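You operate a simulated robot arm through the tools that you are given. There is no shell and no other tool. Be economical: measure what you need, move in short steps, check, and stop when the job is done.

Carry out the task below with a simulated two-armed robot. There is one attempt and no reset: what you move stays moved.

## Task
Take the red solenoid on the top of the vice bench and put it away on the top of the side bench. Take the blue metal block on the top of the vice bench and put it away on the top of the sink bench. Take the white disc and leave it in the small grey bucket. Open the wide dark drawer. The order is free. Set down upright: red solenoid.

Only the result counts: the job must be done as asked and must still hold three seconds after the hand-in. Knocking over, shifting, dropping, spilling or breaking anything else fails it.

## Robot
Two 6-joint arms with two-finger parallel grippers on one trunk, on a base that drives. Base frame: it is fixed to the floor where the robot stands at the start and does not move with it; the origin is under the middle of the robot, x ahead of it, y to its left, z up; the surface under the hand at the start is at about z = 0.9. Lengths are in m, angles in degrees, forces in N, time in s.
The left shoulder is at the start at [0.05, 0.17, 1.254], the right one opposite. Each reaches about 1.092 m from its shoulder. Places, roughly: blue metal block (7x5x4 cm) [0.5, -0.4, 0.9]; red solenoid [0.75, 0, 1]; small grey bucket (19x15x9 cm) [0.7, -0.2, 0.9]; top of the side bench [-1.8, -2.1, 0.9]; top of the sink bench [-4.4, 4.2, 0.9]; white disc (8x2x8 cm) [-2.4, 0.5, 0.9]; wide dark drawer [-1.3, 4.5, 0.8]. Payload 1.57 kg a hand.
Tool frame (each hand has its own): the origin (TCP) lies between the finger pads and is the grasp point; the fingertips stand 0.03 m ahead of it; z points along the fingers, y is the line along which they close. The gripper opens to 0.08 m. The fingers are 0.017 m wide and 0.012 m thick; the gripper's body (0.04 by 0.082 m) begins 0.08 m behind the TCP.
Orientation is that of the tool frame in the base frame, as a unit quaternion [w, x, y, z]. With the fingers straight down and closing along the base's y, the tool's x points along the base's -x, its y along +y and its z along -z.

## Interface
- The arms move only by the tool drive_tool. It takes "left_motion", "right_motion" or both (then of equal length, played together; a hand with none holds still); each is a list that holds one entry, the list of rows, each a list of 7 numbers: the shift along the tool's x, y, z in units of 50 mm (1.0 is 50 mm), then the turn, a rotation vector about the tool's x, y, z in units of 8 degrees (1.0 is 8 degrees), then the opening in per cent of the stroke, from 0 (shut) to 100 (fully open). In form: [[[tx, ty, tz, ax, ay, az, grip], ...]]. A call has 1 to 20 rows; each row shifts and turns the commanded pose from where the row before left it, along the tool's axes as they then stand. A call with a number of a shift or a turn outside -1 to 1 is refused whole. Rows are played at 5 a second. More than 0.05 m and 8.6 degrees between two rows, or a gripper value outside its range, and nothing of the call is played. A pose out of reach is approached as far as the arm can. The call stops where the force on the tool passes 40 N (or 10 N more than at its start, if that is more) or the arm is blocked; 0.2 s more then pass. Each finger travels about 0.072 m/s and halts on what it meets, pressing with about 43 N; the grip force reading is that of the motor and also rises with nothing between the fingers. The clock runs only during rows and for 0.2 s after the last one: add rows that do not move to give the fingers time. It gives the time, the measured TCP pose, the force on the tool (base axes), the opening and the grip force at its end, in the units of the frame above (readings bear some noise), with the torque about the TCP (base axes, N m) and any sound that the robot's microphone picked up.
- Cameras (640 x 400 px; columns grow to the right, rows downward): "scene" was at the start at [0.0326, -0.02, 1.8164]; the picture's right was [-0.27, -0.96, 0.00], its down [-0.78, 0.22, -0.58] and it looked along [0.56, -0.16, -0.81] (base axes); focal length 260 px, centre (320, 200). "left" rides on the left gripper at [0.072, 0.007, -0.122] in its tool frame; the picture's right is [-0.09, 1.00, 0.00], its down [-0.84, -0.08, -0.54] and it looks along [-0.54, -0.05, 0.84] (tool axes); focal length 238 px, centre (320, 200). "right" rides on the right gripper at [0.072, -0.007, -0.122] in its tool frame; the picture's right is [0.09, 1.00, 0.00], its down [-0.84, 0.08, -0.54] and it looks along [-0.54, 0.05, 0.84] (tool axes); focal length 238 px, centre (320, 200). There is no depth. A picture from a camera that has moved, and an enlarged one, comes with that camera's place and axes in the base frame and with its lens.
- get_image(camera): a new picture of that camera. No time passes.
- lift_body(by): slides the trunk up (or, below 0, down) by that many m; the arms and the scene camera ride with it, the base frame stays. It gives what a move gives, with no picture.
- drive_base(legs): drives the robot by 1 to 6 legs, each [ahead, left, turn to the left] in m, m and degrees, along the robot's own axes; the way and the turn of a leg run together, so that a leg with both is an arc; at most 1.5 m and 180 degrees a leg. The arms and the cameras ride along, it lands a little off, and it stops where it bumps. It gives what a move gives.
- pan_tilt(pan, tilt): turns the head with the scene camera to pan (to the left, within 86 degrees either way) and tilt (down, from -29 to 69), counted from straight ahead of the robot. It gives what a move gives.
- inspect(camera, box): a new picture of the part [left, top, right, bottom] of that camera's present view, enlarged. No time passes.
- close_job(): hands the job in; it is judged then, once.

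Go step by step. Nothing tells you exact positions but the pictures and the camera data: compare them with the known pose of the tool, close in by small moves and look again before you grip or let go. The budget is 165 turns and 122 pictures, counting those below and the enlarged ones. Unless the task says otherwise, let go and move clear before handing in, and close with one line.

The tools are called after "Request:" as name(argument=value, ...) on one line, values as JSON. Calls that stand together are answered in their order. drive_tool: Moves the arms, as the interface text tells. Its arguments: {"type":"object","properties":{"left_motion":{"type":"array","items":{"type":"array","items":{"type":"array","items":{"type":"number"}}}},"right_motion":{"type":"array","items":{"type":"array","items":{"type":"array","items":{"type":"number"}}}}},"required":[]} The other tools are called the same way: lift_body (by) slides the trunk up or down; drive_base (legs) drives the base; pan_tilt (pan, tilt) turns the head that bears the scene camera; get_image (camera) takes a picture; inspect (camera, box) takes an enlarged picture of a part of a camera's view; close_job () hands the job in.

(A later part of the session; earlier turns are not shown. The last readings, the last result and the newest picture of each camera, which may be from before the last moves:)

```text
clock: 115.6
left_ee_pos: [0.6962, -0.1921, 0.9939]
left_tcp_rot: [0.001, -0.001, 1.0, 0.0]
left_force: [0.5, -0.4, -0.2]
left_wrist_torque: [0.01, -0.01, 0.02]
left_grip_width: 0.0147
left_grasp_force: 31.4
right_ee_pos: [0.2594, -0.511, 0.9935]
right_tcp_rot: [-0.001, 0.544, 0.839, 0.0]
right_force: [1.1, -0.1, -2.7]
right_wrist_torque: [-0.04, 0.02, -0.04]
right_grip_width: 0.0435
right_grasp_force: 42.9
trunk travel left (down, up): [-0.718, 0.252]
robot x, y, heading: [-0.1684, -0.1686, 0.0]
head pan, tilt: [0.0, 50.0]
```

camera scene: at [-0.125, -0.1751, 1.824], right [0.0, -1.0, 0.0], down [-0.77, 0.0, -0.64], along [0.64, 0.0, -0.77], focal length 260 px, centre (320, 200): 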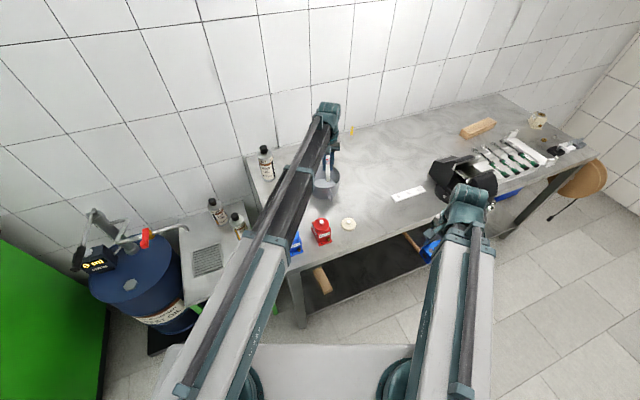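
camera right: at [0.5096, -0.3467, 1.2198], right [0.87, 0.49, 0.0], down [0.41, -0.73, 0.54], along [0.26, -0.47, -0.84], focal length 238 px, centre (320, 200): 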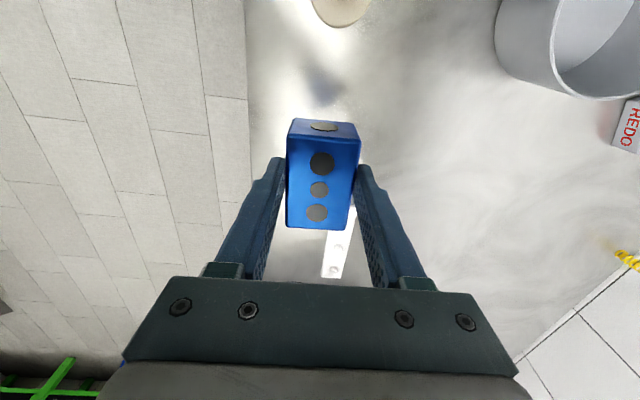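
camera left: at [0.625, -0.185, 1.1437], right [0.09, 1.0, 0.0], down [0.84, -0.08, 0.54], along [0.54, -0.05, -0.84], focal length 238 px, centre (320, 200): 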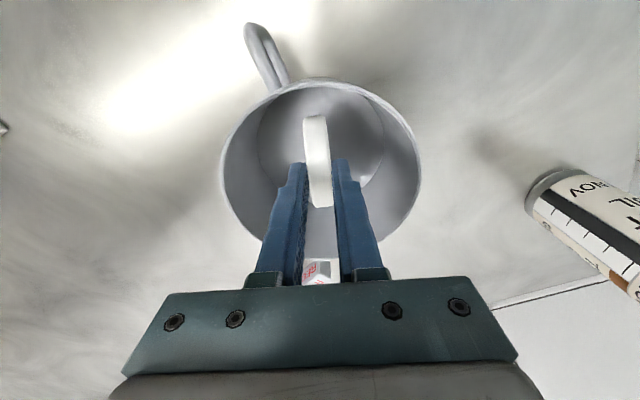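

Request:
lift_body(by=-0.006)

Request:
lift_body(by=-0.005)

Request:
inspect(camera="scene", box=[270, 90, 390, 200])

```text
clock: 116.2
left_ee_pos: [0.6952, -0.1924, 0.9884]
left_tcp_rot: [0.0, -0.001, 1.0, 0.001]
left_force: [-0.2, -2.1, 17.3]
left_wrist_torque: [-0.04, -0.09, 0.01]
left_grip_width: 0.0151
left_grasp_force: 31.1
right_ee_pos: [0.2578, -0.512, 0.9883]
right_tcp_rot: [-0.001, 0.544, 0.839, 0.0]
right_force: [0.6, 0.0, -2.5]
right_wrist_torque: [0.01, -0.01, 0.0]
right_grip_width: 0.0434
right_grasp_force: 42.8
trunk travel left (down, up): [-0.712, 0.258]
robot x, y, heading: [-0.1651, -0.1746, -0.0]
head pan, tilt: [0.0, 50.0]
```

```text
clock: 116.7
left_ee_pos: [0.6944, -0.1913, 0.9834]
left_tcp_rot: [0.0, -0.001, 1.0, 0.0]
left_force: [-2.3, -2.1, 15.7]
left_wrist_torque: [-0.12, 0.09, -0.02]
left_grip_width: 0.015
left_grasp_force: 31.2
right_ee_pos: [0.2571, -0.5133, 0.9838]
right_tcp_rot: [0.0, 0.544, 0.839, 0.0]
right_force: [-0.2, 0.1, -2.6]
right_wrist_torque: [0.03, 0.01, 0.02]
right_grip_width: 0.043
right_grasp_force: 43.2
trunk travel left (down, up): [-0.707, 0.263]
robot x, y, heading: [-0.1672, -0.1731, 0.1]
head pan, tilt: [0.0, 50.0]
```

```text
3.64 times, centred on (330, 145) of scene
camera zoom: at [-0.1268, -0.1755, 1.6599], right [0.0, -1.0, 0.0], down [-0.77, 0.0, -0.64], along [0.64, 0.0, -0.77], focal length 945 px, centre (284, 400)
```

zoom: 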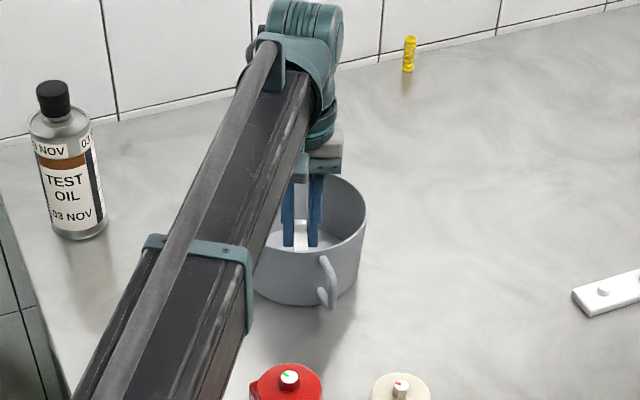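

The disc is on the bucket floor. I'll ease up, open partway and rise.

Request:
lift_body(by=0.003)

Request:
drive_tool(left_motion=[[[0, 0, 0, 0, 0, 0, 22], [0, 0, 0, 0, 0, 0, 30], [0, 0, 0, 0, 0, 0, 45], [0, 0, 0, 0, 0, 0, 55], [0, 0, 0, 0, 0, 0, 55], [0, 0, 0, 0, 0, 0, 55]]])

Request:
lift_body(by=0.13)

Request:
get_image(camera="left")

```text
clock: 117.2
left_ee_pos: [0.6961, -0.1921, 0.9849]
left_tcp_rot: [0.0, -0.002, 1.0, 0.001]
left_force: [-0.2, -0.4, -1.0]
left_wrist_torque: [-0.04, -0.02, 0.01]
left_grip_width: 0.0148
left_grasp_force: 31.1
right_ee_pos: [0.2582, -0.5124, 0.9846]
right_tcp_rot: [-0.001, 0.544, 0.839, 0.0]
right_force: [0.5, -0.7, -2.0]
right_wrist_torque: [0.01, 0.01, 0.01]
right_grip_width: 0.0432
right_grasp_force: 42.7
trunk travel left (down, up): [-0.71, 0.26]
robot x, y, heading: [-0.1649, -0.175, 0.2]
head pan, tilt: [0.0, 50.0]
```

```text
clock: 118.6
left_ee_pos: [0.6969, -0.1906, 0.9849]
left_tcp_rot: [0.0, -0.001, 1.0, 0.0]
left_force: [0.5, -0.1, -0.1]
left_wrist_torque: [0.01, 0.03, -0.01]
left_grip_width: 0.0441
left_grasp_force: 0.2
right_ee_pos: [0.2578, -0.5128, 0.9848]
right_tcp_rot: [-0.001, 0.544, 0.839, 0.0]
right_force: [-1.2, 0.5, -2.0]
right_wrist_torque: [0.02, -0.01, 0.01]
right_grip_width: 0.0434
right_grasp_force: 42.9
trunk travel left (down, up): [-0.71, 0.26]
robot x, y, heading: [-0.1663, -0.1724, 0.1]
head pan, tilt: [0.0, 50.0]
```

```text
clock: 120.2
left_ee_pos: [0.6964, -0.1912, 1.1137]
left_tcp_rot: [0.0, -0.001, 1.0, 0.0]
left_force: [0.1, 0.8, -0.5]
left_wrist_torque: [0.01, -0.04, -0.01]
left_grip_width: 0.044
left_grasp_force: 0.0
right_ee_pos: [0.2582, -0.5125, 1.1148]
right_tcp_rot: [-0.002, 0.544, 0.839, 0.0]
right_force: [-0.1, -0.7, -2.1]
right_wrist_torque: [0.0, 0.02, 0.01]
right_grip_width: 0.0435
right_grasp_force: 42.8
trunk travel left (down, up): [-0.84, 0.13]
robot x, y, heading: [-0.1628, -0.1738, -0.0]
head pan, tilt: [0.0, 50.0]
```

```text
60 pictures are left
camera left: at [0.6252, -0.1851, 1.2375], right [0.09, 1.0, 0.0], down [0.84, -0.08, 0.54], along [0.54, -0.05, -0.84], focal length 238 px, centre (320, 200)
```

left: 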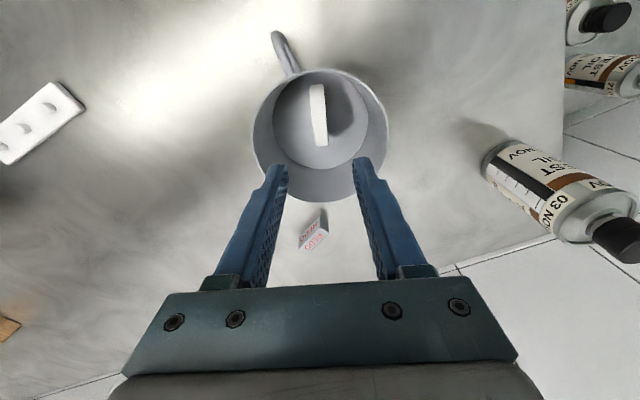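

The disc is in the bucket. I'll back off and turn towards the far benches.

Request:
drive_base(legs=[[-0.6, 0, 0], [0, 0, 125]])

Request:
pan_tilt(pan=15, tilt=20)

Request:
get_image(camera="scene")

Request:
pan_tilt(pan=-45, tilt=25)

Request:
get_image(camera="scene")

```text
clock: 128.8
left_ee_pos: [-1.2488, 0.5351, 1.1143]
left_tcp_rot: [0.0, 0.89, -0.456, 0.0]
left_force: [0.3, -0.4, 0.4]
left_wrist_torque: [0.02, 0.01, 0.01]
left_grip_width: 0.0439
left_grasp_force: 0.0
right_ee_pos: [-0.7316, 0.364, 1.1144]
right_tcp_rot: [0.0, -0.497, 0.868, -0.001]
right_force: [0.9, -0.1, -2.6]
right_wrist_torque: [-0.03, 0.0, 0.02]
right_grip_width: 0.0432
right_grasp_force: 42.9
trunk travel left (down, up): [-0.84, 0.13]
robot x, y, heading: [-0.759, -0.1747, 125.6]
head pan, tilt: [0.0, 50.0]
```

```text
clock: 129.8
left_ee_pos: [-1.2483, 0.5338, 1.1147]
left_tcp_rot: [0.0, 0.89, -0.457, -0.001]
left_force: [0.2, -0.1, -0.1]
left_wrist_torque: [0.04, -0.04, 0.03]
left_grip_width: 0.0441
left_grasp_force: 0.0
right_ee_pos: [-0.7324, 0.3637, 1.1144]
right_tcp_rot: [-0.001, -0.497, 0.868, -0.001]
right_force: [0.7, 0.4, -2.8]
right_wrist_torque: [-0.04, 0.0, -0.01]
right_grip_width: 0.0435
right_grasp_force: 42.6
trunk travel left (down, up): [-0.84, 0.13]
robot x, y, heading: [-0.7597, -0.1768, 125.9]
head pan, tilt: [15.0, 20.0]
```

```text
59 pictures are left
camera scene: at [-0.8083, -0.1492, 1.8384], right [0.63, 0.77, 0.0], down [0.27, -0.22, -0.94], along [-0.73, 0.6, -0.34], focal length 260 px, centre (320, 200)
```

scene: 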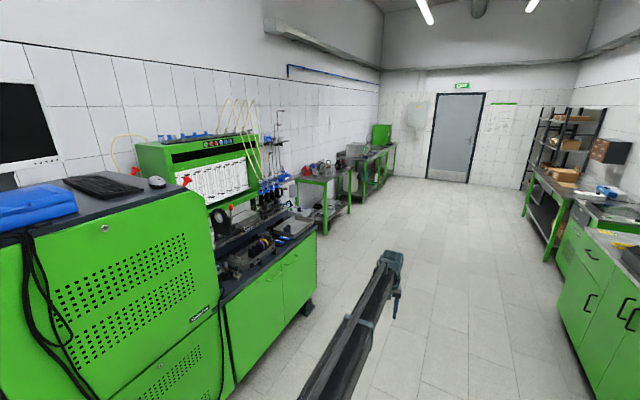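

```text
clock: 131.1
left_ee_pos: [-1.248, 0.5351, 1.1141]
left_tcp_rot: [0.0, 0.89, -0.457, 0.0]
left_force: [-0.3, -0.2, 0.7]
left_wrist_torque: [0.01, -0.01, -0.01]
left_grip_width: 0.0441
left_grasp_force: 0.1
right_ee_pos: [-0.732, 0.3646, 1.114]
right_tcp_rot: [0.0, -0.498, 0.867, -0.001]
right_force: [-0.9, -0.3, -2.8]
right_wrist_torque: [-0.01, -0.02, 0.02]
right_grip_width: 0.0431
right_grasp_force: 43.3
trunk travel left (down, up): [-0.84, 0.13]
robot x, y, heading: [-0.7603, -0.1759, 125.4]
head pan, tilt: [-45.0, 25.0]
```

```text
58 pictures are left
camera scene: at [-0.7215, -0.1174, 1.8304], right [0.99, -0.16, 0.0], down [-0.07, -0.42, -0.91], along [0.15, 0.89, -0.42], focal length 260 px, centre (320, 200)
```

scene: 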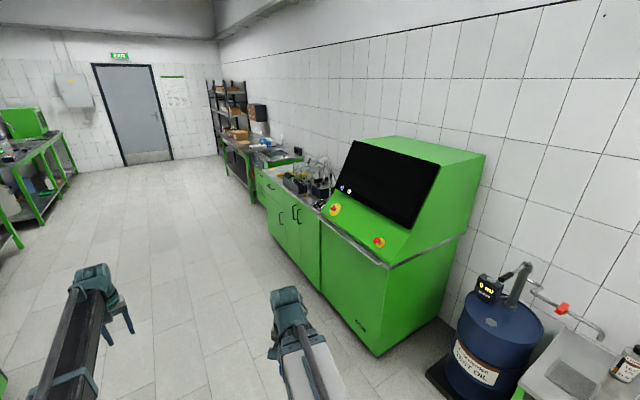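

The lane runs along about 112° with the sink bench far left and the drawer bench far right. I'll drive down the lane.

Request:
drive_base(legs=[[0, 0, -13.5], [1.4, 0.05, 0], [1.4, 0.05, 0], [1.2, 0.05, 0]])

Request:
pan_tilt(pan=45, tilt=25)

Request:
get_image(camera="scene")

Request:
pan_tilt(pan=-60, tilt=25)

Request:
get_image(camera="scene")

```text
clock: 151.0
left_ee_pos: [-2.6949, 4.2609, 1.1161]
left_tcp_rot: [0.0, 0.827, -0.562, 0.0]
left_force: [-0.5, -0.2, -0.6]
left_wrist_torque: [0.0, -0.02, -0.05]
left_grip_width: 0.0441
left_grasp_force: 0.0
right_ee_pos: [-2.2359, 3.9708, 1.1147]
right_tcp_rot: [-0.001, -0.388, 0.922, -0.002]
right_force: [0.3, 0.8, -3.0]
right_wrist_torque: [-0.02, 0.0, -0.01]
right_grip_width: 0.0433
right_grasp_force: 42.9
trunk travel left (down, up): [-0.84, 0.13]
robot x, y, heading: [-2.3931, 3.4534, 111.6]
head pan, tilt: [-45.0, 25.0]
```

```text
clock: 152.7
left_ee_pos: [-2.6949, 4.2616, 1.1147]
left_tcp_rot: [0.0, 0.827, -0.562, 0.0]
left_force: [0.8, 1.3, 1.0]
left_wrist_torque: [-0.01, -0.02, -0.02]
left_grip_width: 0.044
left_grasp_force: 0.2
right_ee_pos: [-2.2368, 3.9709, 1.1143]
right_tcp_rot: [0.0, -0.388, 0.922, -0.001]
right_force: [0.6, 0.3, -3.1]
right_wrist_torque: [0.0, -0.01, 0.01]
right_grip_width: 0.0436
right_grasp_force: 43.5
trunk travel left (down, up): [-0.84, 0.13]
robot x, y, heading: [-2.3974, 3.4523, 111.5]
head pan, tilt: [45.0, 25.0]
```

```text
57 pictures are left
camera scene: at [-2.463, 3.4536, 1.8304], right [0.4, 0.92, 0.0], down [0.39, -0.17, -0.91], along [-0.83, 0.36, -0.42], focal length 260 px, centre (320, 200)
```

scene: 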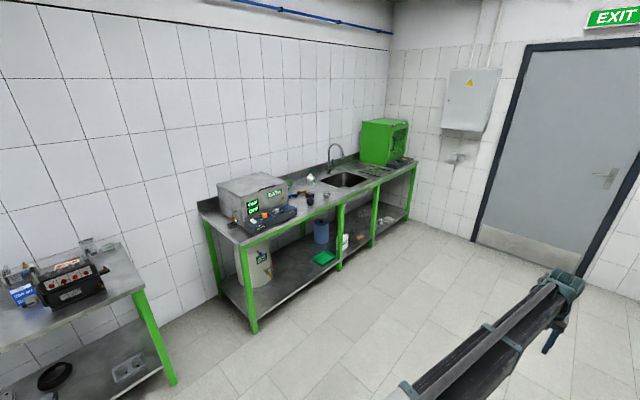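

```text
clock: 154.5
left_ee_pos: [-2.6953, 4.261, 1.1147]
left_tcp_rot: [0.0, 0.827, -0.562, 0.001]
left_force: [0.5, 0.4, -0.2]
left_wrist_torque: [-0.02, -0.02, 0.0]
left_grip_width: 0.0441
left_grasp_force: 0.0
right_ee_pos: [-2.2343, 3.97, 1.1154]
right_tcp_rot: [-0.001, -0.388, 0.922, -0.002]
right_force: [0.5, -0.1, -3.0]
right_wrist_torque: [-0.05, 0.06, 0.0]
right_grip_width: 0.0436
right_grasp_force: 43.2
trunk travel left (down, up): [-0.84, 0.13]
robot x, y, heading: [-2.393, 3.457, 111.8]
head pan, tilt: [-60.0, 25.0]
```

```text
56 pictures are left
camera scene: at [-2.3213, 3.4893, 1.8304], right [0.78, -0.62, 0.0], down [-0.26, -0.33, -0.91], along [0.56, 0.71, -0.42], focal length 260 px, centre (320, 200)
```

scene: 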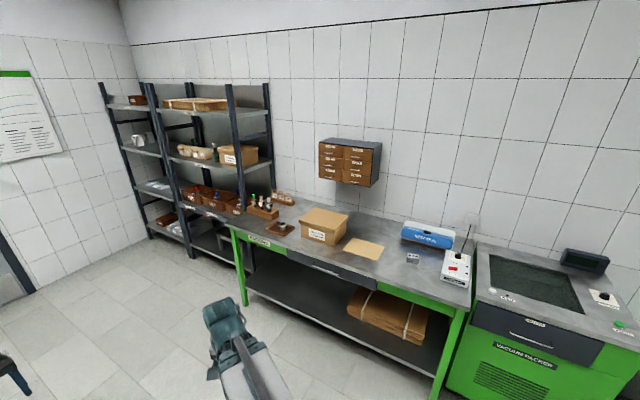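

The sink bench is ahead left and the drawer bench on the right. I'll go on 1 m, turn left to face the sink bench and look for a free spot.

Request:
drive_base(legs=[[1.05, 0, 0], [0, 0, 90.4]])

Request:
pan_tilt(pan=-10, tilt=40)

Request:
get_image(camera="scene")

```text
clock: 163.8
left_ee_pos: [-3.5906, 4.1361, 1.1135]
left_tcp_rot: [0.0, 0.982, 0.189, 0.0]
left_force: [-0.3, -0.4, -1.5]
left_wrist_torque: [0.01, 0.03, -0.02]
left_grip_width: 0.044
left_grasp_force: 0.1
right_ee_pos: [-3.3027, 4.5958, 1.1146]
right_tcp_rot: [-0.001, 0.926, -0.377, 0.001]
right_force: [0.1, -0.4, -2.6]
right_wrist_torque: [0.0, -0.07, 0.04]
right_grip_width: 0.0433
right_grasp_force: 43.3
trunk travel left (down, up): [-0.84, 0.13]
robot x, y, heading: [-2.785, 4.4417, -158.6]
head pan, tilt: [-60.0, 25.0]
```

```text
clock: 164.9
left_ee_pos: [-3.5909, 4.1358, 1.1152]
left_tcp_rot: [0.0, 0.982, 0.189, 0.0]
left_force: [0.1, 0.5, 0.2]
left_wrist_torque: [0.01, 0.0, 0.03]
left_grip_width: 0.0439
left_grasp_force: 0.2
right_ee_pos: [-3.3023, 4.5961, 1.1144]
right_tcp_rot: [-0.001, 0.927, -0.376, 0.0]
right_force: [-0.4, 0.0, -2.9]
right_wrist_torque: [-0.02, -0.05, 0.02]
right_grip_width: 0.0432
right_grasp_force: 42.6
trunk travel left (down, up): [-0.84, 0.13]
robot x, y, heading: [-2.7835, 4.4357, -157.8]
head pan, tilt: [-10.0, 40.0]
```

```text
55 pictures are left
camera scene: at [-2.8292, 4.4347, 1.8071], right [-0.2, 0.98, 0.0], down [0.63, 0.13, -0.77], along [-0.75, -0.16, -0.64], focal length 260 px, centre (320, 200)
```

scene: 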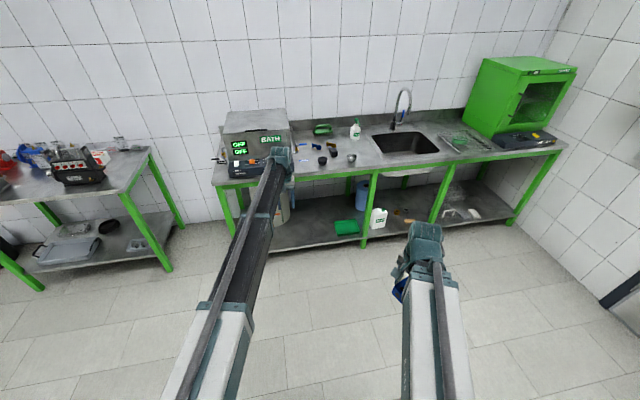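

Request:
inspect(camera="scene", box=[280, 110, 480, 190])

```text
3.20 times, centred on (380, 150) of scene
camera zoom: at [-2.8292, 4.4347, 1.8071], right [-0.2, 0.98, 0.0], down [0.63, 0.13, -0.77], along [-0.75, -0.16, -0.64], focal length 831 px, centre (128, 360)
```

zoom: 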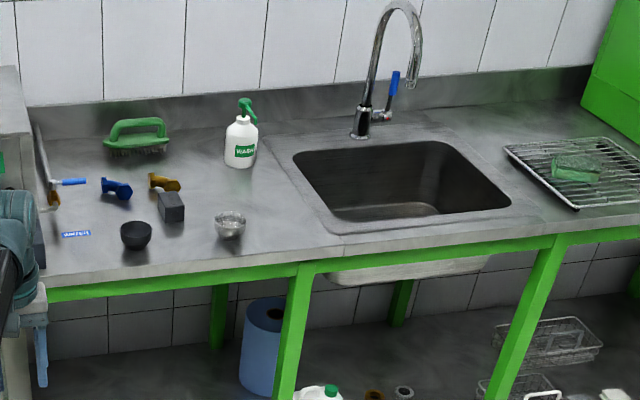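

There's a free spot at about (-4.41, 4.42), between the small steel cup and the sink. I'll retract the left hand, extend the right and drive towards it.

Request:
drive_tool(left_motion=[[[0.875, 0.318, 0, 0, 0, 0, 55], [0.875, 0.318, 0, 0, 0, 0, 55], [0.875, 0.318, 0, 0, 0, 0, 55], [0.875, 0.318, 0, 0, 0, 0, 55], [0.875, 0.318, 0, 0, 0, 0, 55], [0.875, 0.318, 0, 0, 0, 0, 55], [0.875, 0.318, 0, 0, 0, 0, 55], [0.875, 0.318, 0, 0, 0, 0, 55], [0, 0, 0, 0, 0, 0, 55]]], right_motion=[[[-0.305, 0.685, 0, 0, 0, 0, 0], [-0.305, 0.685, 0, 0, 0, 0, 0], [-0.305, 0.685, 0, 0, 0, 0, 0], [-0.305, 0.685, 0, 0, 0, 0, 0], [-0.305, 0.685, 0, 0, 0, 0, 0], [-0.305, 0.685, 0, 0, 0, 0, 0], [-0.305, 0.685, 0, 0, 0, 0, 0], [-0.305, 0.685, 0, 0, 0, 0, 0], [0, 0, 0, 0, 0, 0, 0]]])

Request:
drive_base(legs=[[0.55, -0.25, 0]])

Request:
get_image(camera="scene")

```text
clock: 166.9
left_ee_pos: [-3.2191, 4.1474, 1.115]
left_tcp_rot: [0.0, 0.982, 0.189, 0.0]
left_force: [-0.4, -0.9, 0.8]
left_wrist_torque: [-0.02, -0.03, -0.03]
left_grip_width: 0.0441
left_grasp_force: 0.0
right_ee_pos: [-3.5804, 4.4841, 1.1155]
right_tcp_rot: [0.0, 0.927, -0.376, 0.002]
right_force: [-0.3, -1.1, -2.9]
right_wrist_torque: [-0.04, -0.06, -0.01]
right_grip_width: 0.0434
right_grasp_force: 43.5
trunk travel left (down, up): [-0.84, 0.13]
robot x, y, heading: [-2.7808, 4.4398, -158.1]
head pan, tilt: [-10.0, 40.0]
```

```text
clock: 170.4
left_ee_pos: [-3.8228, 4.1715, 1.1145]
left_tcp_rot: [0.001, 0.982, 0.19, 0.001]
left_force: [0.1, 0.2, -0.9]
left_wrist_torque: [0.01, -0.03, 0.0]
left_grip_width: 0.0438
left_grasp_force: 0.1
right_ee_pos: [-4.1831, 4.5101, 1.1153]
right_tcp_rot: [-0.001, 0.926, -0.377, 0.001]
right_force: [-0.7, -0.7, -2.0]
right_wrist_torque: [-0.01, -0.03, 0.0]
right_grip_width: 0.0435
right_grasp_force: 43.0
trunk travel left (down, up): [-0.84, 0.13]
robot x, y, heading: [-3.3893, 4.4622, -158.4]
head pan, tilt: [-10.0, 40.0]
```

```text
53 pictures are left
camera scene: at [-3.4341, 4.4601, 1.8071], right [-0.21, 0.98, 0.0], down [0.63, 0.13, -0.77], along [-0.75, -0.16, -0.64], focal length 260 px, centre (320, 200)
```

scene: 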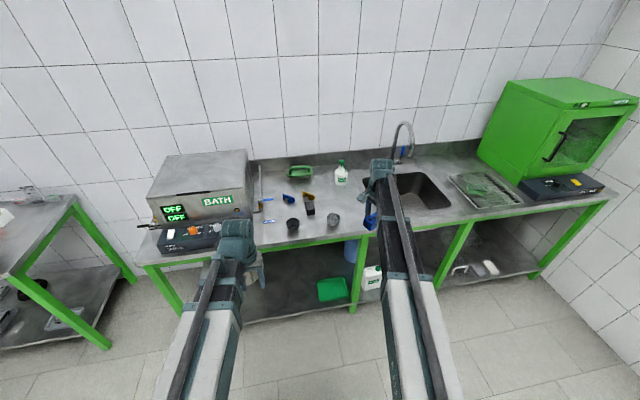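

Request:
drive_tool(right_motion=[[[-0.407, 0.9, 0, 0, 0, 0, 0], [-0.407, 0.9, 0, 0, 0, 0, 0], [0, 0, 0, 0, 0, 0, 0]]])

Request:
drive_base(legs=[[0.13, 0, 0]])

Request:
get_image(camera="scene")

Request:
get_image(camera="right")

```text
clock: 171.2
left_ee_pos: [-3.8224, 4.172, 1.1151]
left_tcp_rot: [-0.001, 0.982, 0.189, 0.0]
left_force: [0.5, 0.2, -0.3]
left_wrist_torque: [0.01, 0.01, 0.0]
left_grip_width: 0.0437
left_grasp_force: 0.1
right_ee_pos: [-4.276, 4.4719, 1.1147]
right_tcp_rot: [0.0, 0.926, -0.377, 0.001]
right_force: [-0.6, -0.3, -2.9]
right_wrist_torque: [-0.05, -0.03, 0.0]
right_grip_width: 0.0435
right_grasp_force: 43.2
trunk travel left (down, up): [-0.84, 0.13]
robot x, y, heading: [-3.3888, 4.4647, -158.2]
head pan, tilt: [-10.0, 40.0]
```

```text
clock: 172.4
left_ee_pos: [-3.9431, 4.1244, 1.1141]
left_tcp_rot: [0.0, 0.982, 0.19, 0.001]
left_force: [0.1, 0.0, 0.8]
left_wrist_torque: [0.04, -0.02, -0.01]
left_grip_width: 0.0441
left_grasp_force: 0.0
right_ee_pos: [-4.3956, 4.4248, 1.114]
right_tcp_rot: [-0.001, 0.926, -0.376, 0.002]
right_force: [-1.0, 0.0, -3.3]
right_wrist_torque: [0.01, -0.07, 0.01]
right_grip_width: 0.0437
right_grasp_force: 42.7
trunk travel left (down, up): [-0.84, 0.13]
robot x, y, heading: [-3.5128, 4.4164, -158.2]
head pan, tilt: [-10.0, 40.0]
```

```text
52 pictures are left
camera scene: at [-3.5545, 4.4114, 1.807], right [-0.21, 0.98, 0.0], down [0.63, 0.13, -0.76], along [-0.75, -0.16, -0.64], focal length 260 px, centre (320, 200)
```

scene: 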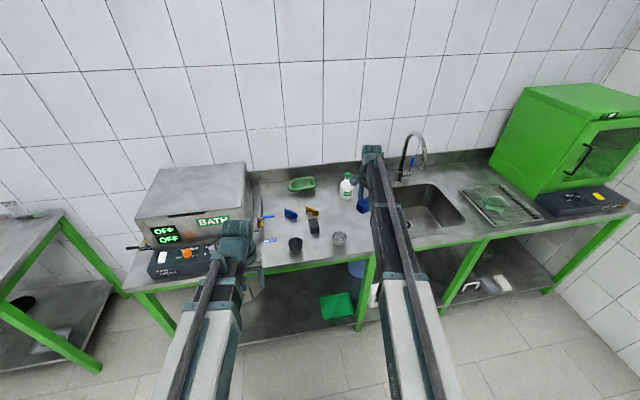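

```text
51 pictures are left
camera right: at [-4.3399, 4.3786, 1.2358], right [-0.63, -0.78, 0.0], down [-0.66, 0.53, 0.54], along [-0.42, 0.34, -0.84], focal length 238 px, centre (320, 200)
```

right: 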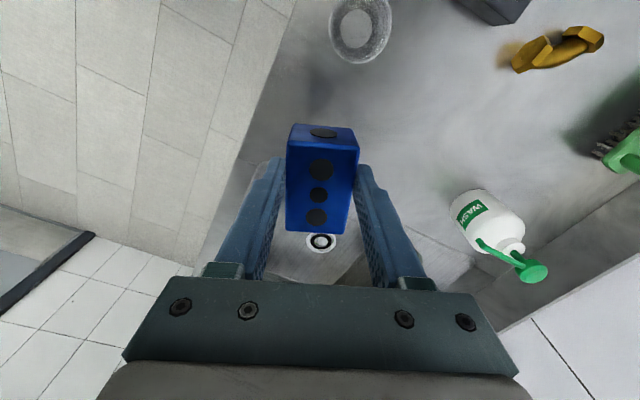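

Request:
lift_body(by=-0.15)

Request:
get_image(camera="right")

Request:
get_image(camera="scene")

```text
clock: 174.2
left_ee_pos: [-3.9424, 4.1247, 0.9652]
left_tcp_rot: [0.0, 0.982, 0.19, 0.0]
left_force: [0.4, 0.1, -0.3]
left_wrist_torque: [0.01, 0.0, -0.01]
left_grip_width: 0.0441
left_grasp_force: 0.0
right_ee_pos: [-4.3948, 4.4252, 0.9642]
right_tcp_rot: [0.0, 0.926, -0.376, 0.001]
right_force: [-0.3, 1.0, -3.6]
right_wrist_torque: [-0.02, 0.03, 0.0]
right_grip_width: 0.0432
right_grasp_force: 43.1
trunk travel left (down, up): [-0.69, 0.28]
robot x, y, heading: [-3.5055, 4.4174, -158.2]
head pan, tilt: [-10.0, 40.0]
```

```text
50 pictures are left
camera right: at [-4.3382, 4.3792, 1.0871], right [-0.63, -0.78, 0.0], down [-0.66, 0.53, 0.54], along [-0.42, 0.34, -0.84], focal length 238 px, centre (320, 200)
```

right: 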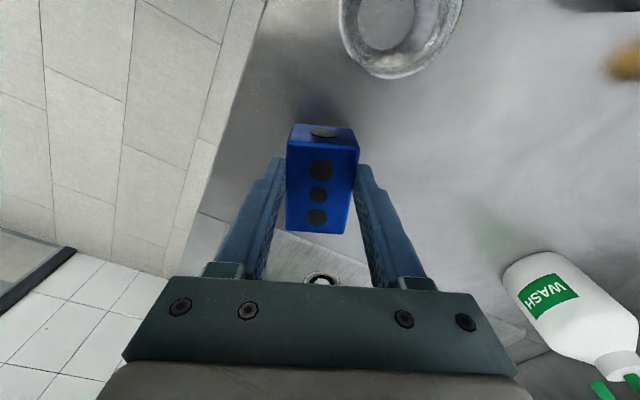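

```text
49 pictures are left
camera scene: at [-3.552, 4.4123, 1.6571], right [-0.21, 0.98, 0.0], down [0.63, 0.13, -0.77], along [-0.75, -0.16, -0.64], focal length 260 px, centre (320, 200)
```

scene: 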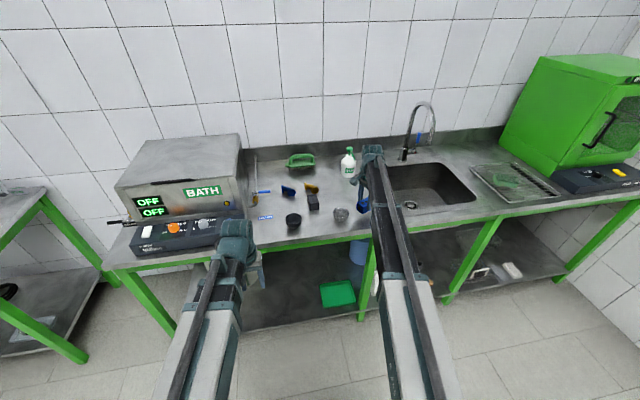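

The block is over free bench. I'll step down with force checks.

Request:
lift_body(by=-0.01)

Request:
lift_body(by=-0.004)

Request:
lift_body(by=-0.003)

```text
clock: 174.8
left_ee_pos: [-3.9405, 4.1245, 0.9542]
left_tcp_rot: [0.0, 0.982, 0.19, -0.001]
left_force: [0.3, 0.6, 0.6]
left_wrist_torque: [0.0, 0.02, 0.0]
left_grip_width: 0.0439
left_grasp_force: 0.0
right_ee_pos: [-4.3932, 4.4253, 0.9548]
right_tcp_rot: [-0.001, 0.927, -0.376, 0.001]
right_force: [0.3, 0.0, -2.9]
right_wrist_torque: [-0.02, 0.0, -0.04]
right_grip_width: 0.0436
right_grasp_force: 42.6
trunk travel left (down, up): [-0.68, 0.29]
robot x, y, heading: [-3.5095, 4.4155, -158.1]
head pan, tilt: [-10.0, 40.0]
```

```text
clock: 175.3
left_ee_pos: [-3.9425, 4.1252, 0.9506]
left_tcp_rot: [0.0, 0.982, 0.19, 0.0]
left_force: [-1.2, 1.0, 1.2]
left_wrist_torque: [-0.04, 0.02, 0.02]
left_grip_width: 0.0439
left_grasp_force: 0.0
right_ee_pos: [-4.3937, 4.4257, 0.951]
right_tcp_rot: [0.0, 0.927, -0.376, 0.001]
right_force: [0.3, -0.7, -1.7]
right_wrist_torque: [-0.03, 0.02, 0.02]
right_grip_width: 0.0434
right_grasp_force: 43.3
trunk travel left (down, up): [-0.676, 0.294]
robot x, y, heading: [-3.5069, 4.4162, -158.1]
head pan, tilt: [-10.0, 40.0]
```

```text
clock: 175.8
left_ee_pos: [-3.9415, 4.1257, 0.9482]
left_tcp_rot: [0.0, 0.982, 0.189, 0.001]
left_force: [0.6, -0.8, -0.6]
left_wrist_torque: [0.02, 0.0, 0.01]
left_grip_width: 0.0439
left_grasp_force: 0.1
right_ee_pos: [-4.3937, 4.4255, 0.9475]
right_tcp_rot: [0.0, 0.927, -0.376, 0.002]
right_force: [0.1, 0.3, -2.7]
right_wrist_torque: [-0.01, -0.01, -0.01]
right_grip_width: 0.0433
right_grasp_force: 42.8
trunk travel left (down, up): [-0.673, 0.297]
robot x, y, heading: [-3.5075, 4.4121, -158.1]
head pan, tilt: [-10.0, 40.0]
```

Request:
lift_body(by=-0.003)

Request:
lift_body(by=-0.003)

```text
clock: 176.3
left_ee_pos: [-3.9409, 4.1246, 0.9457]
left_tcp_rot: [0.0, 0.982, 0.19, 0.0]
left_force: [0.1, 0.8, 1.8]
left_wrist_torque: [0.0, 0.02, 0.02]
left_grip_width: 0.044
left_grasp_force: 0.0
right_ee_pos: [-4.3921, 4.4262, 0.945]
right_tcp_rot: [-0.001, 0.927, -0.376, 0.002]
right_force: [-0.2, 0.3, -2.3]
right_wrist_torque: [-0.06, -0.01, -0.03]
right_grip_width: 0.0434
right_grasp_force: 43.2
trunk travel left (down, up): [-0.67, 0.3]
robot x, y, heading: [-3.5085, 4.4145, -157.9]
head pan, tilt: [-10.0, 40.0]
```

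```text
clock: 176.8
left_ee_pos: [-3.9409, 4.125, 0.9417]
left_tcp_rot: [0.0, 0.982, 0.19, 0.0]
left_force: [-0.1, 0.2, 0.1]
left_wrist_torque: [-0.03, 0.0, 0.01]
left_grip_width: 0.0441
left_grasp_force: 0.1
right_ee_pos: [-4.3942, 4.4262, 0.9419]
right_tcp_rot: [-0.001, 0.926, -0.376, 0.002]
right_force: [0.9, 0.3, -2.6]
right_wrist_torque: [-0.04, -0.03, 0.05]
right_grip_width: 0.0433
right_grasp_force: 43.1
trunk travel left (down, up): [-0.667, 0.303]
robot x, y, heading: [-3.5105, 4.4136, -158.4]
head pan, tilt: [-10.0, 40.0]
```

Request:
lift_body(by=-0.004)

Request:
lift_body(by=-0.004)

Request:
lift_body(by=-0.003)

Request:
inspect(camera="right", box=[240, 80, 400, 260])

```text
clock: 177.4
left_ee_pos: [-3.9415, 4.1245, 0.9378]
left_tcp_rot: [-0.001, 0.982, 0.191, 0.0]
left_force: [-0.5, -0.5, 0.6]
left_wrist_torque: [0.0, -0.04, 0.02]
left_grip_width: 0.0441
left_grasp_force: 0.0
right_ee_pos: [-4.3943, 4.4248, 0.9371]
right_tcp_rot: [-0.001, 0.927, -0.376, 0.001]
right_force: [0.2, -0.8, -1.9]
right_wrist_torque: [0.02, 0.01, 0.0]
right_grip_width: 0.0435
right_grasp_force: 43.1
trunk travel left (down, up): [-0.663, 0.307]
robot x, y, heading: [-3.5079, 4.4128, -157.9]
head pan, tilt: [-10.0, 40.0]
```

```text
clock: 177.9
left_ee_pos: [-3.9413, 4.1257, 0.9335]
left_tcp_rot: [0.0, 0.982, 0.191, 0.0]
left_force: [-0.1, 0.0, -0.7]
left_wrist_torque: [0.0, -0.03, 0.02]
left_grip_width: 0.044
left_grasp_force: 0.0
right_ee_pos: [-4.3945, 4.4251, 0.9343]
right_tcp_rot: [0.0, 0.927, -0.376, 0.001]
right_force: [-0.1, -0.1, -2.5]
right_wrist_torque: [-0.05, 0.0, -0.05]
right_grip_width: 0.0433
right_grasp_force: 43.0
trunk travel left (down, up): [-0.659, 0.311]
robot x, y, heading: [-3.511, 4.4128, -158.1]
head pan, tilt: [-10.0, 40.0]
```

```text
clock: 178.4
left_ee_pos: [-3.9413, 4.1251, 0.9315]
left_tcp_rot: [-0.001, 0.982, 0.19, 0.0]
left_force: [0.3, -0.3, 0.3]
left_wrist_torque: [-0.01, 0.0, 0.03]
left_grip_width: 0.0439
left_grasp_force: 0.0
right_ee_pos: [-4.3945, 4.4254, 0.9317]
right_tcp_rot: [-0.001, 0.927, -0.376, 0.001]
right_force: [-0.4, -0.5, -2.6]
right_wrist_torque: [-0.03, -0.02, -0.03]
right_grip_width: 0.0434
right_grasp_force: 43.3
trunk travel left (down, up): [-0.656, 0.314]
robot x, y, heading: [-3.5102, 4.4179, -158.1]
head pan, tilt: [-10.0, 40.0]
```

```text
2.22 times, centred on (320, 170) of right
camera zoom: at [-4.3383, 4.3792, 1.053], right [-0.63, -0.78, 0.0], down [-0.66, 0.53, 0.54], along [-0.42, 0.34, -0.84], focal length 530 px, centre (320, 267)
```

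zoom: 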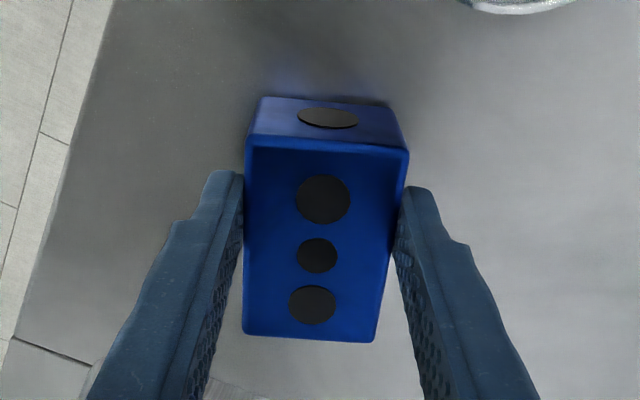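

Request:
lift_body(by=-0.003)

Request:
lift_body(by=-0.003)

Request:
lift_body(by=-0.003)

```text
clock: 178.9
left_ee_pos: [-3.9409, 4.1239, 0.9289]
left_tcp_rot: [0.0, 0.982, 0.19, 0.0]
left_force: [0.8, -0.4, -0.3]
left_wrist_torque: [0.01, -0.01, 0.0]
left_grip_width: 0.0438
left_grasp_force: 0.0
right_ee_pos: [-4.3946, 4.4259, 0.929]
right_tcp_rot: [-0.001, 0.926, -0.376, -0.001]
right_force: [-3.7, -0.7, 16.5]
right_wrist_torque: [0.61, 0.78, 0.12]
right_grip_width: 0.0433
right_grasp_force: 43.2
trunk travel left (down, up): [-0.653, 0.317]
robot x, y, heading: [-3.5095, 4.4126, -158.2]
head pan, tilt: [-10.0, 40.0]
```

```text
clock: 179.5
left_ee_pos: [-3.9387, 4.1248, 0.9265]
left_tcp_rot: [0.0, 0.982, 0.19, -0.001]
left_force: [-0.2, -0.1, 0.9]
left_wrist_torque: [-0.01, 0.01, 0.02]
left_grip_width: 0.0438
left_grasp_force: 0.1
right_ee_pos: [-4.3929, 4.4251, 0.9269]
right_tcp_rot: [-0.001, 0.927, -0.376, 0.0]
right_force: [-7.4, -1.0, 26.1]
right_wrist_torque: [-0.05, 0.22, -0.01]
right_grip_width: 0.0435
right_grasp_force: 43.1
trunk travel left (down, up): [-0.65, 0.32]
robot x, y, heading: [-3.5069, 4.4155, -157.9]
head pan, tilt: [-10.0, 40.0]
```

```text
clock: 180.0
left_ee_pos: [-3.9402, 4.124, 0.9229]
left_tcp_rot: [0.0, 0.982, 0.19, -0.001]
left_force: [0.4, -0.3, -0.3]
left_wrist_torque: [0.01, 0.0, -0.01]
left_grip_width: 0.0439
left_grasp_force: 0.0
right_ee_pos: [-4.3929, 4.425, 0.9232]
right_tcp_rot: [0.0, 0.926, -0.377, 0.0]
right_force: [-5.9, -1.6, 24.3]
right_wrist_torque: [-0.07, 0.23, -0.06]
right_grip_width: 0.0437
right_grasp_force: 43.1
trunk travel left (down, up): [-0.647, 0.323]
robot x, y, heading: [-3.5106, 4.4157, -158.0]
head pan, tilt: [-10.0, 40.0]
```

The block is on the bench. I'll ease off slightly, open and rise.

Request:
lift_body(by=0.003)

Request:
drive_tool(right_motion=[[[0, 0, 0, 0, 0, 0, 57], [0, 0, 0, 0, 0, 0, 65], [0, 0, 0, 0, 0, 0, 85], [0, 0, 0, 0, 0, 0, 100], [0, 0, 0, 0, 0, 0, 100], [0, 0, 0, 0, 0, 0, 100]]])

Request:
lift_body(by=0.17)

Request:
get_image(camera="right")

```text
clock: 180.5
left_ee_pos: [-3.9404, 4.1249, 0.9245]
left_tcp_rot: [0.0, 0.982, 0.19, 0.0]
left_force: [0.3, -0.2, 0.1]
left_wrist_torque: [-0.01, 0.02, 0.01]
left_grip_width: 0.0438
left_grasp_force: 0.1
right_ee_pos: [-4.393, 4.4249, 0.925]
right_tcp_rot: [-0.001, 0.926, -0.376, 0.002]
right_force: [0.2, -0.5, -2.8]
right_wrist_torque: [0.01, -0.04, 0.0]
right_grip_width: 0.0434
right_grasp_force: 43.2
trunk travel left (down, up): [-0.65, 0.32]
robot x, y, heading: [-3.5109, 4.417, -158.2]
head pan, tilt: [-10.0, 40.0]
```

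```text
clock: 181.9
left_ee_pos: [-3.9412, 4.1257, 0.9246]
left_tcp_rot: [0.0, 0.982, 0.19, 0.0]
left_force: [0.4, 0.4, -0.4]
left_wrist_torque: [-0.02, -0.01, 0.0]
left_grip_width: 0.0439
left_grasp_force: 0.0
right_ee_pos: [-4.3942, 4.4252, 0.9254]
right_tcp_rot: [-0.001, 0.926, -0.377, 0.001]
right_force: [0.5, 0.3, 0.0]
right_wrist_torque: [-0.05, 0.01, 0.01]
right_grip_width: 0.0799
right_grasp_force: 0.2
trunk travel left (down, up): [-0.65, 0.32]
robot x, y, heading: [-3.5084, 4.4175, -158.1]
head pan, tilt: [-10.0, 40.0]
```

```text
clock: 183.8
left_ee_pos: [-3.9419, 4.1251, 1.0957]
left_tcp_rot: [0.0, 0.982, 0.19, 0.001]
left_force: [0.2, 0.4, 0.3]
left_wrist_torque: [-0.01, 0.0, -0.02]
left_grip_width: 0.0442
left_grasp_force: 0.2
right_ee_pos: [-4.3936, 4.4258, 1.0951]
right_tcp_rot: [0.0, 0.926, -0.377, 0.001]
right_force: [0.4, 0.8, 0.7]
right_wrist_torque: [-0.03, 0.02, 0.02]
right_grip_width: 0.08
right_grasp_force: 0.0
trunk travel left (down, up): [-0.82, 0.15]
robot x, y, heading: [-3.5112, 4.4183, -158.3]
head pan, tilt: [-10.0, 40.0]
```

```text
47 pictures are left
camera right: at [-4.3382, 4.3792, 1.2171], right [-0.63, -0.78, 0.0], down [-0.66, 0.53, 0.54], along [-0.42, 0.34, -0.84], focal length 238 px, centre (320, 200)
```

right: 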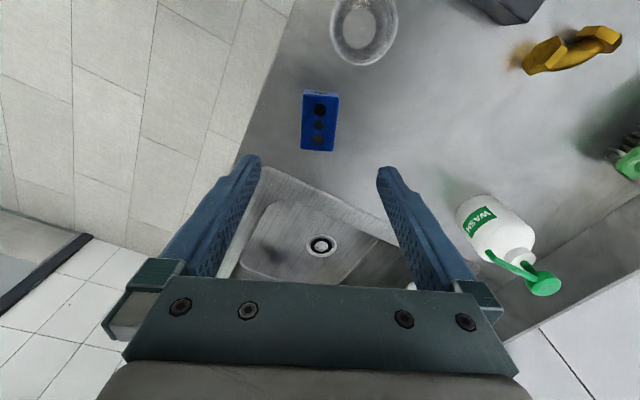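

The block is placed on the sink bench. I'll back away, retract the right hand, turn round and face the drawer bench.

Request:
drive_base(legs=[[-0.75, 0, 0]])

Request:
drive_tool(right_motion=[[[0.407, -0.9, 0, 0, 0, 0, 100], [0.407, -0.9, 0, 0, 0, 0, 100], [0.407, -0.9, 0, 0, 0, 0, 100], [0.407, -0.9, 0, 0, 0, 0, 100], [0.407, -0.9, 0, 0, 0, 0, 100], [0, 0, 0, 0, 0, 0, 100]]])

Request:
drive_base(legs=[[0, 0.6, 0], [0, 0, 179.9]])

Request:
pan_tilt(pan=0, tilt=40)

Request:
get_image(camera="scene")

```text
clock: 187.9
left_ee_pos: [-3.2434, 4.4053, 1.0947]
left_tcp_rot: [0.001, 0.981, 0.193, 0.0]
left_force: [-0.1, -0.4, -0.6]
left_wrist_torque: [0.0, 0.02, 0.01]
left_grip_width: 0.044
left_grasp_force: 0.0
right_ee_pos: [-3.6968, 4.7004, 1.0955]
right_tcp_rot: [-0.001, 0.928, -0.373, 0.001]
right_force: [0.5, -0.4, 0.9]
right_wrist_torque: [0.01, 0.01, 0.03]
right_grip_width: 0.0802
right_grasp_force: 0.0
trunk travel left (down, up): [-0.82, 0.15]
robot x, y, heading: [-2.8128, 4.6996, -157.9]
head pan, tilt: [-10.0, 40.0]
```

```text
clock: 189.3
left_ee_pos: [-3.2431, 4.4039, 1.0955]
left_tcp_rot: [0.0, 0.981, 0.193, 0.001]
left_force: [0.2, -0.4, -0.6]
left_wrist_torque: [0.0, 0.0, 0.01]
left_grip_width: 0.0442
left_grasp_force: 0.0
right_ee_pos: [-3.4696, 4.7945, 1.0946]
right_tcp_rot: [0.0, 0.928, -0.372, 0.001]
right_force: [0.6, 0.0, 0.3]
right_wrist_torque: [0.0, -0.02, 0.02]
right_grip_width: 0.08
right_grasp_force: 0.2
trunk travel left (down, up): [-0.82, 0.15]
robot x, y, heading: [-2.8096, 4.6944, -157.9]
head pan, tilt: [-10.0, 40.0]
```

```text
clock: 200.1
left_ee_pos: [-2.1613, 4.4498, 1.0951]
left_tcp_rot: [0.001, -0.205, 0.979, 0.0]
left_force: [-0.5, -0.3, 0.3]
left_wrist_torque: [0.0, 0.03, 0.01]
left_grip_width: 0.0439
left_grasp_force: 0.1
right_ee_pos: [-1.9258, 4.064, 1.0943]
right_tcp_rot: [-0.002, 0.362, 0.932, -0.001]
right_force: [0.2, -0.3, -0.1]
right_wrist_torque: [-0.01, 0.01, -0.01]
right_grip_width: 0.0798
right_grasp_force: 0.0
trunk travel left (down, up): [-0.82, 0.15]
robot x, y, heading: [-2.5854, 4.1439, 23.8]
head pan, tilt: [-10.0, 40.0]
```

```text
clock: 200.8
left_ee_pos: [-2.1598, 4.4495, 1.0945]
left_tcp_rot: [0.0, -0.206, 0.979, -0.001]
left_force: [-0.3, 0.2, 0.1]
left_wrist_torque: [0.01, 0.0, 0.0]
left_grip_width: 0.0442
left_grasp_force: 0.1
right_ee_pos: [-1.9252, 4.0637, 1.0944]
right_tcp_rot: [-0.001, 0.361, 0.932, 0.0]
right_force: [0.2, -0.1, -0.3]
right_wrist_torque: [-0.01, 0.03, 0.0]
right_grip_width: 0.08
right_grasp_force: 0.1
trunk travel left (down, up): [-0.82, 0.15]
robot x, y, heading: [-2.5869, 4.1456, 23.8]
head pan, tilt: [0.0, 40.0]
```

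```text
46 pictures are left
camera scene: at [-2.5409, 4.1621, 1.7871], right [0.4, -0.92, 0.0], down [-0.59, -0.26, -0.77], along [0.7, 0.31, -0.64], focal length 260 px, centre (320, 200)
```

scene: 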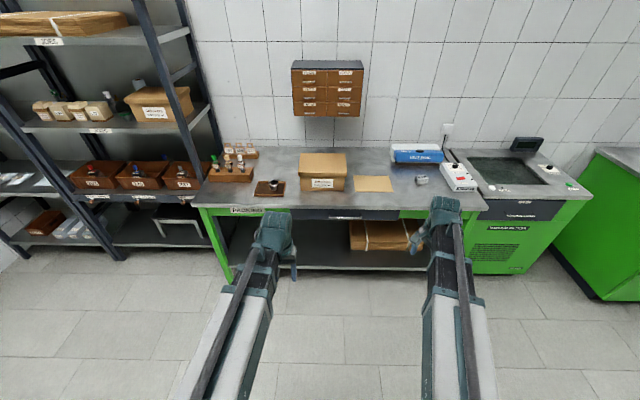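

Request:
inspect(camera="scene", box=[270, 190, 430, 250])

```text
4.00 times, centred on (350, 220) of scene
camera zoom: at [-2.5409, 4.1621, 1.7871], right [0.4, -0.92, 0.0], down [-0.59, -0.26, -0.77], along [0.7, 0.31, -0.64], focal length 1039 px, centre (200, 120)
```

zoom: 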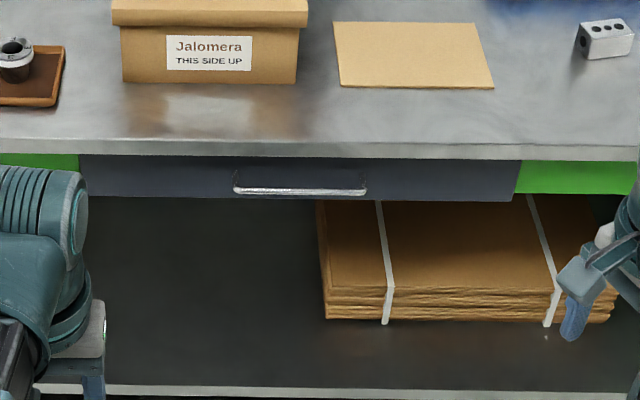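

The drawer has a D-bar handle centred near (-1.565, 4.446), about 18 cm long, and the robot faces it squarely. I'll extend the right hand and try pitching it to point ahead with the fingers closing vertically.

Request:
drive_tool(right_motion=[[[-0.374, 0.841, 0, 0, 0, 0, 100], [-0.374, 0.841, 0, 0, 0, 0, 100], [-0.374, 0.841, 0, 0, 0, 0, 100], [-0.374, 0.841, 0, 0, 0, 0, 100], [0, 0, 0, 0, 0, 1.0, 100], [0, 0, 0, 0, 0, 1.0, 100], [0, 0, 0, 0, 0, 1.0, 100], [0, 0, 0, -0.9375, 0, 0, 100], [0, 0, 0, -0.9375, 0, 0, 100], [0, 0, 0, -0.9375, 0, 0, 100], [0, 0, 0, 0, 0, 0, 100]]])

```text
clock: 203.2
left_ee_pos: [-2.1607, 4.4483, 1.0945]
left_tcp_rot: [0.0, -0.205, 0.979, 0.0]
left_force: [0.4, 0.2, 0.0]
left_wrist_torque: [0.04, 0.03, -0.05]
left_grip_width: 0.044
left_grasp_force: 0.1
right_ee_pos: [-1.7554, 4.1364, 1.1117]
right_tcp_rot: [0.105, 0.537, 0.821, 0.161]
right_force: [0.7, 0.0, 0.5]
right_wrist_torque: [-0.01, -0.03, -0.01]
right_grip_width: 0.0801
right_grasp_force: 0.2
right hand out of reach, approached as far as the arm can: row 9, 10
trunk travel left (down, up): [-0.82, 0.15]
robot x, y, heading: [-2.5824, 4.145, 23.8]
head pan, tilt: [0.0, 40.0]
```

Tilting works if the hand swings about the wrist. I'll back up 0.1 m and continue the swing up to horizontal.

Request:
drive_base(legs=[[-0.1, 0, 0]])

Request:
drive_tool(right_motion=[[[0, 0.63, 0, -0.94, 0, 0, 100], [0, 0.63, 0, -0.94, 0, 0, 100], [0, 0.63, 0, -0.94, 0, 0, 100], [0, 0.63, 0, -0.94, 0, 0, 100], [0, 0.63, 0, -0.94, 0, 0, 100], [0, 0.63, 0, -0.94, 0, 0, 100], [0, 0.63, 0, -0.94, 0, 0, 100], [0, 0.63, 0, -0.94, 0, 0, 100], [0, 0.63, 0, -0.94, 0, 0, 100], [0, 0, 0, 0, 0, 0, 100]]])

Request:
get_image(camera="scene")

```text
clock: 204.3
left_ee_pos: [-2.2545, 4.4081, 1.096]
left_tcp_rot: [0.001, -0.205, 0.979, 0.0]
left_force: [-0.1, 0.6, 0.3]
left_wrist_torque: [0.0, 0.02, 0.0]
left_grip_width: 0.0438
left_grasp_force: 0.0
right_ee_pos: [-1.8496, 4.0959, 1.1117]
right_tcp_rot: [0.107, 0.537, 0.821, 0.163]
right_force: [0.6, -0.7, -0.5]
right_wrist_torque: [0.04, 0.0, -0.02]
right_grip_width: 0.08
right_grasp_force: 0.1
trunk travel left (down, up): [-0.82, 0.15]
robot x, y, heading: [-2.678, 4.1067, 23.6]
head pan, tilt: [0.0, 40.0]
```

```text
clock: 206.6
left_ee_pos: [-2.2524, 4.4081, 1.0949]
left_tcp_rot: [0.0, -0.205, 0.979, 0.001]
left_force: [0.7, -0.6, 0.0]
left_wrist_torque: [-0.01, 0.0, -0.01]
left_grip_width: 0.044
left_grasp_force: 0.0
right_ee_pos: [-1.6977, 4.163, 1.3155]
right_tcp_rot: [0.387, 0.386, 0.591, 0.592]
right_force: [-0.2, 0.0, 0.4]
right_wrist_torque: [-0.03, 0.03, -0.03]
right_grip_width: 0.08
right_grasp_force: 0.1
right hand out of reach, approached as far as the arm can: row 7, 9
trunk travel left (down, up): [-0.82, 0.15]
robot x, y, heading: [-2.6793, 4.1079, 23.3]
head pan, tilt: [0.0, 40.0]
```

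```text
44 pictures are left
camera scene: at [-2.6325, 4.1219, 1.7871], right [0.4, -0.92, 0.0], down [-0.59, -0.26, -0.77], along [0.7, 0.31, -0.64], focal length 260 px, centre (320, 200)
```

scene: 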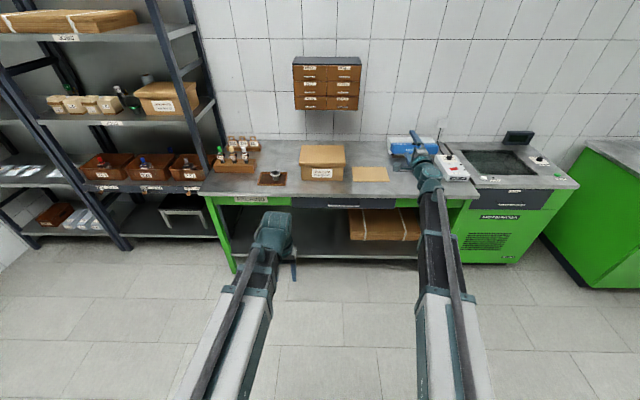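

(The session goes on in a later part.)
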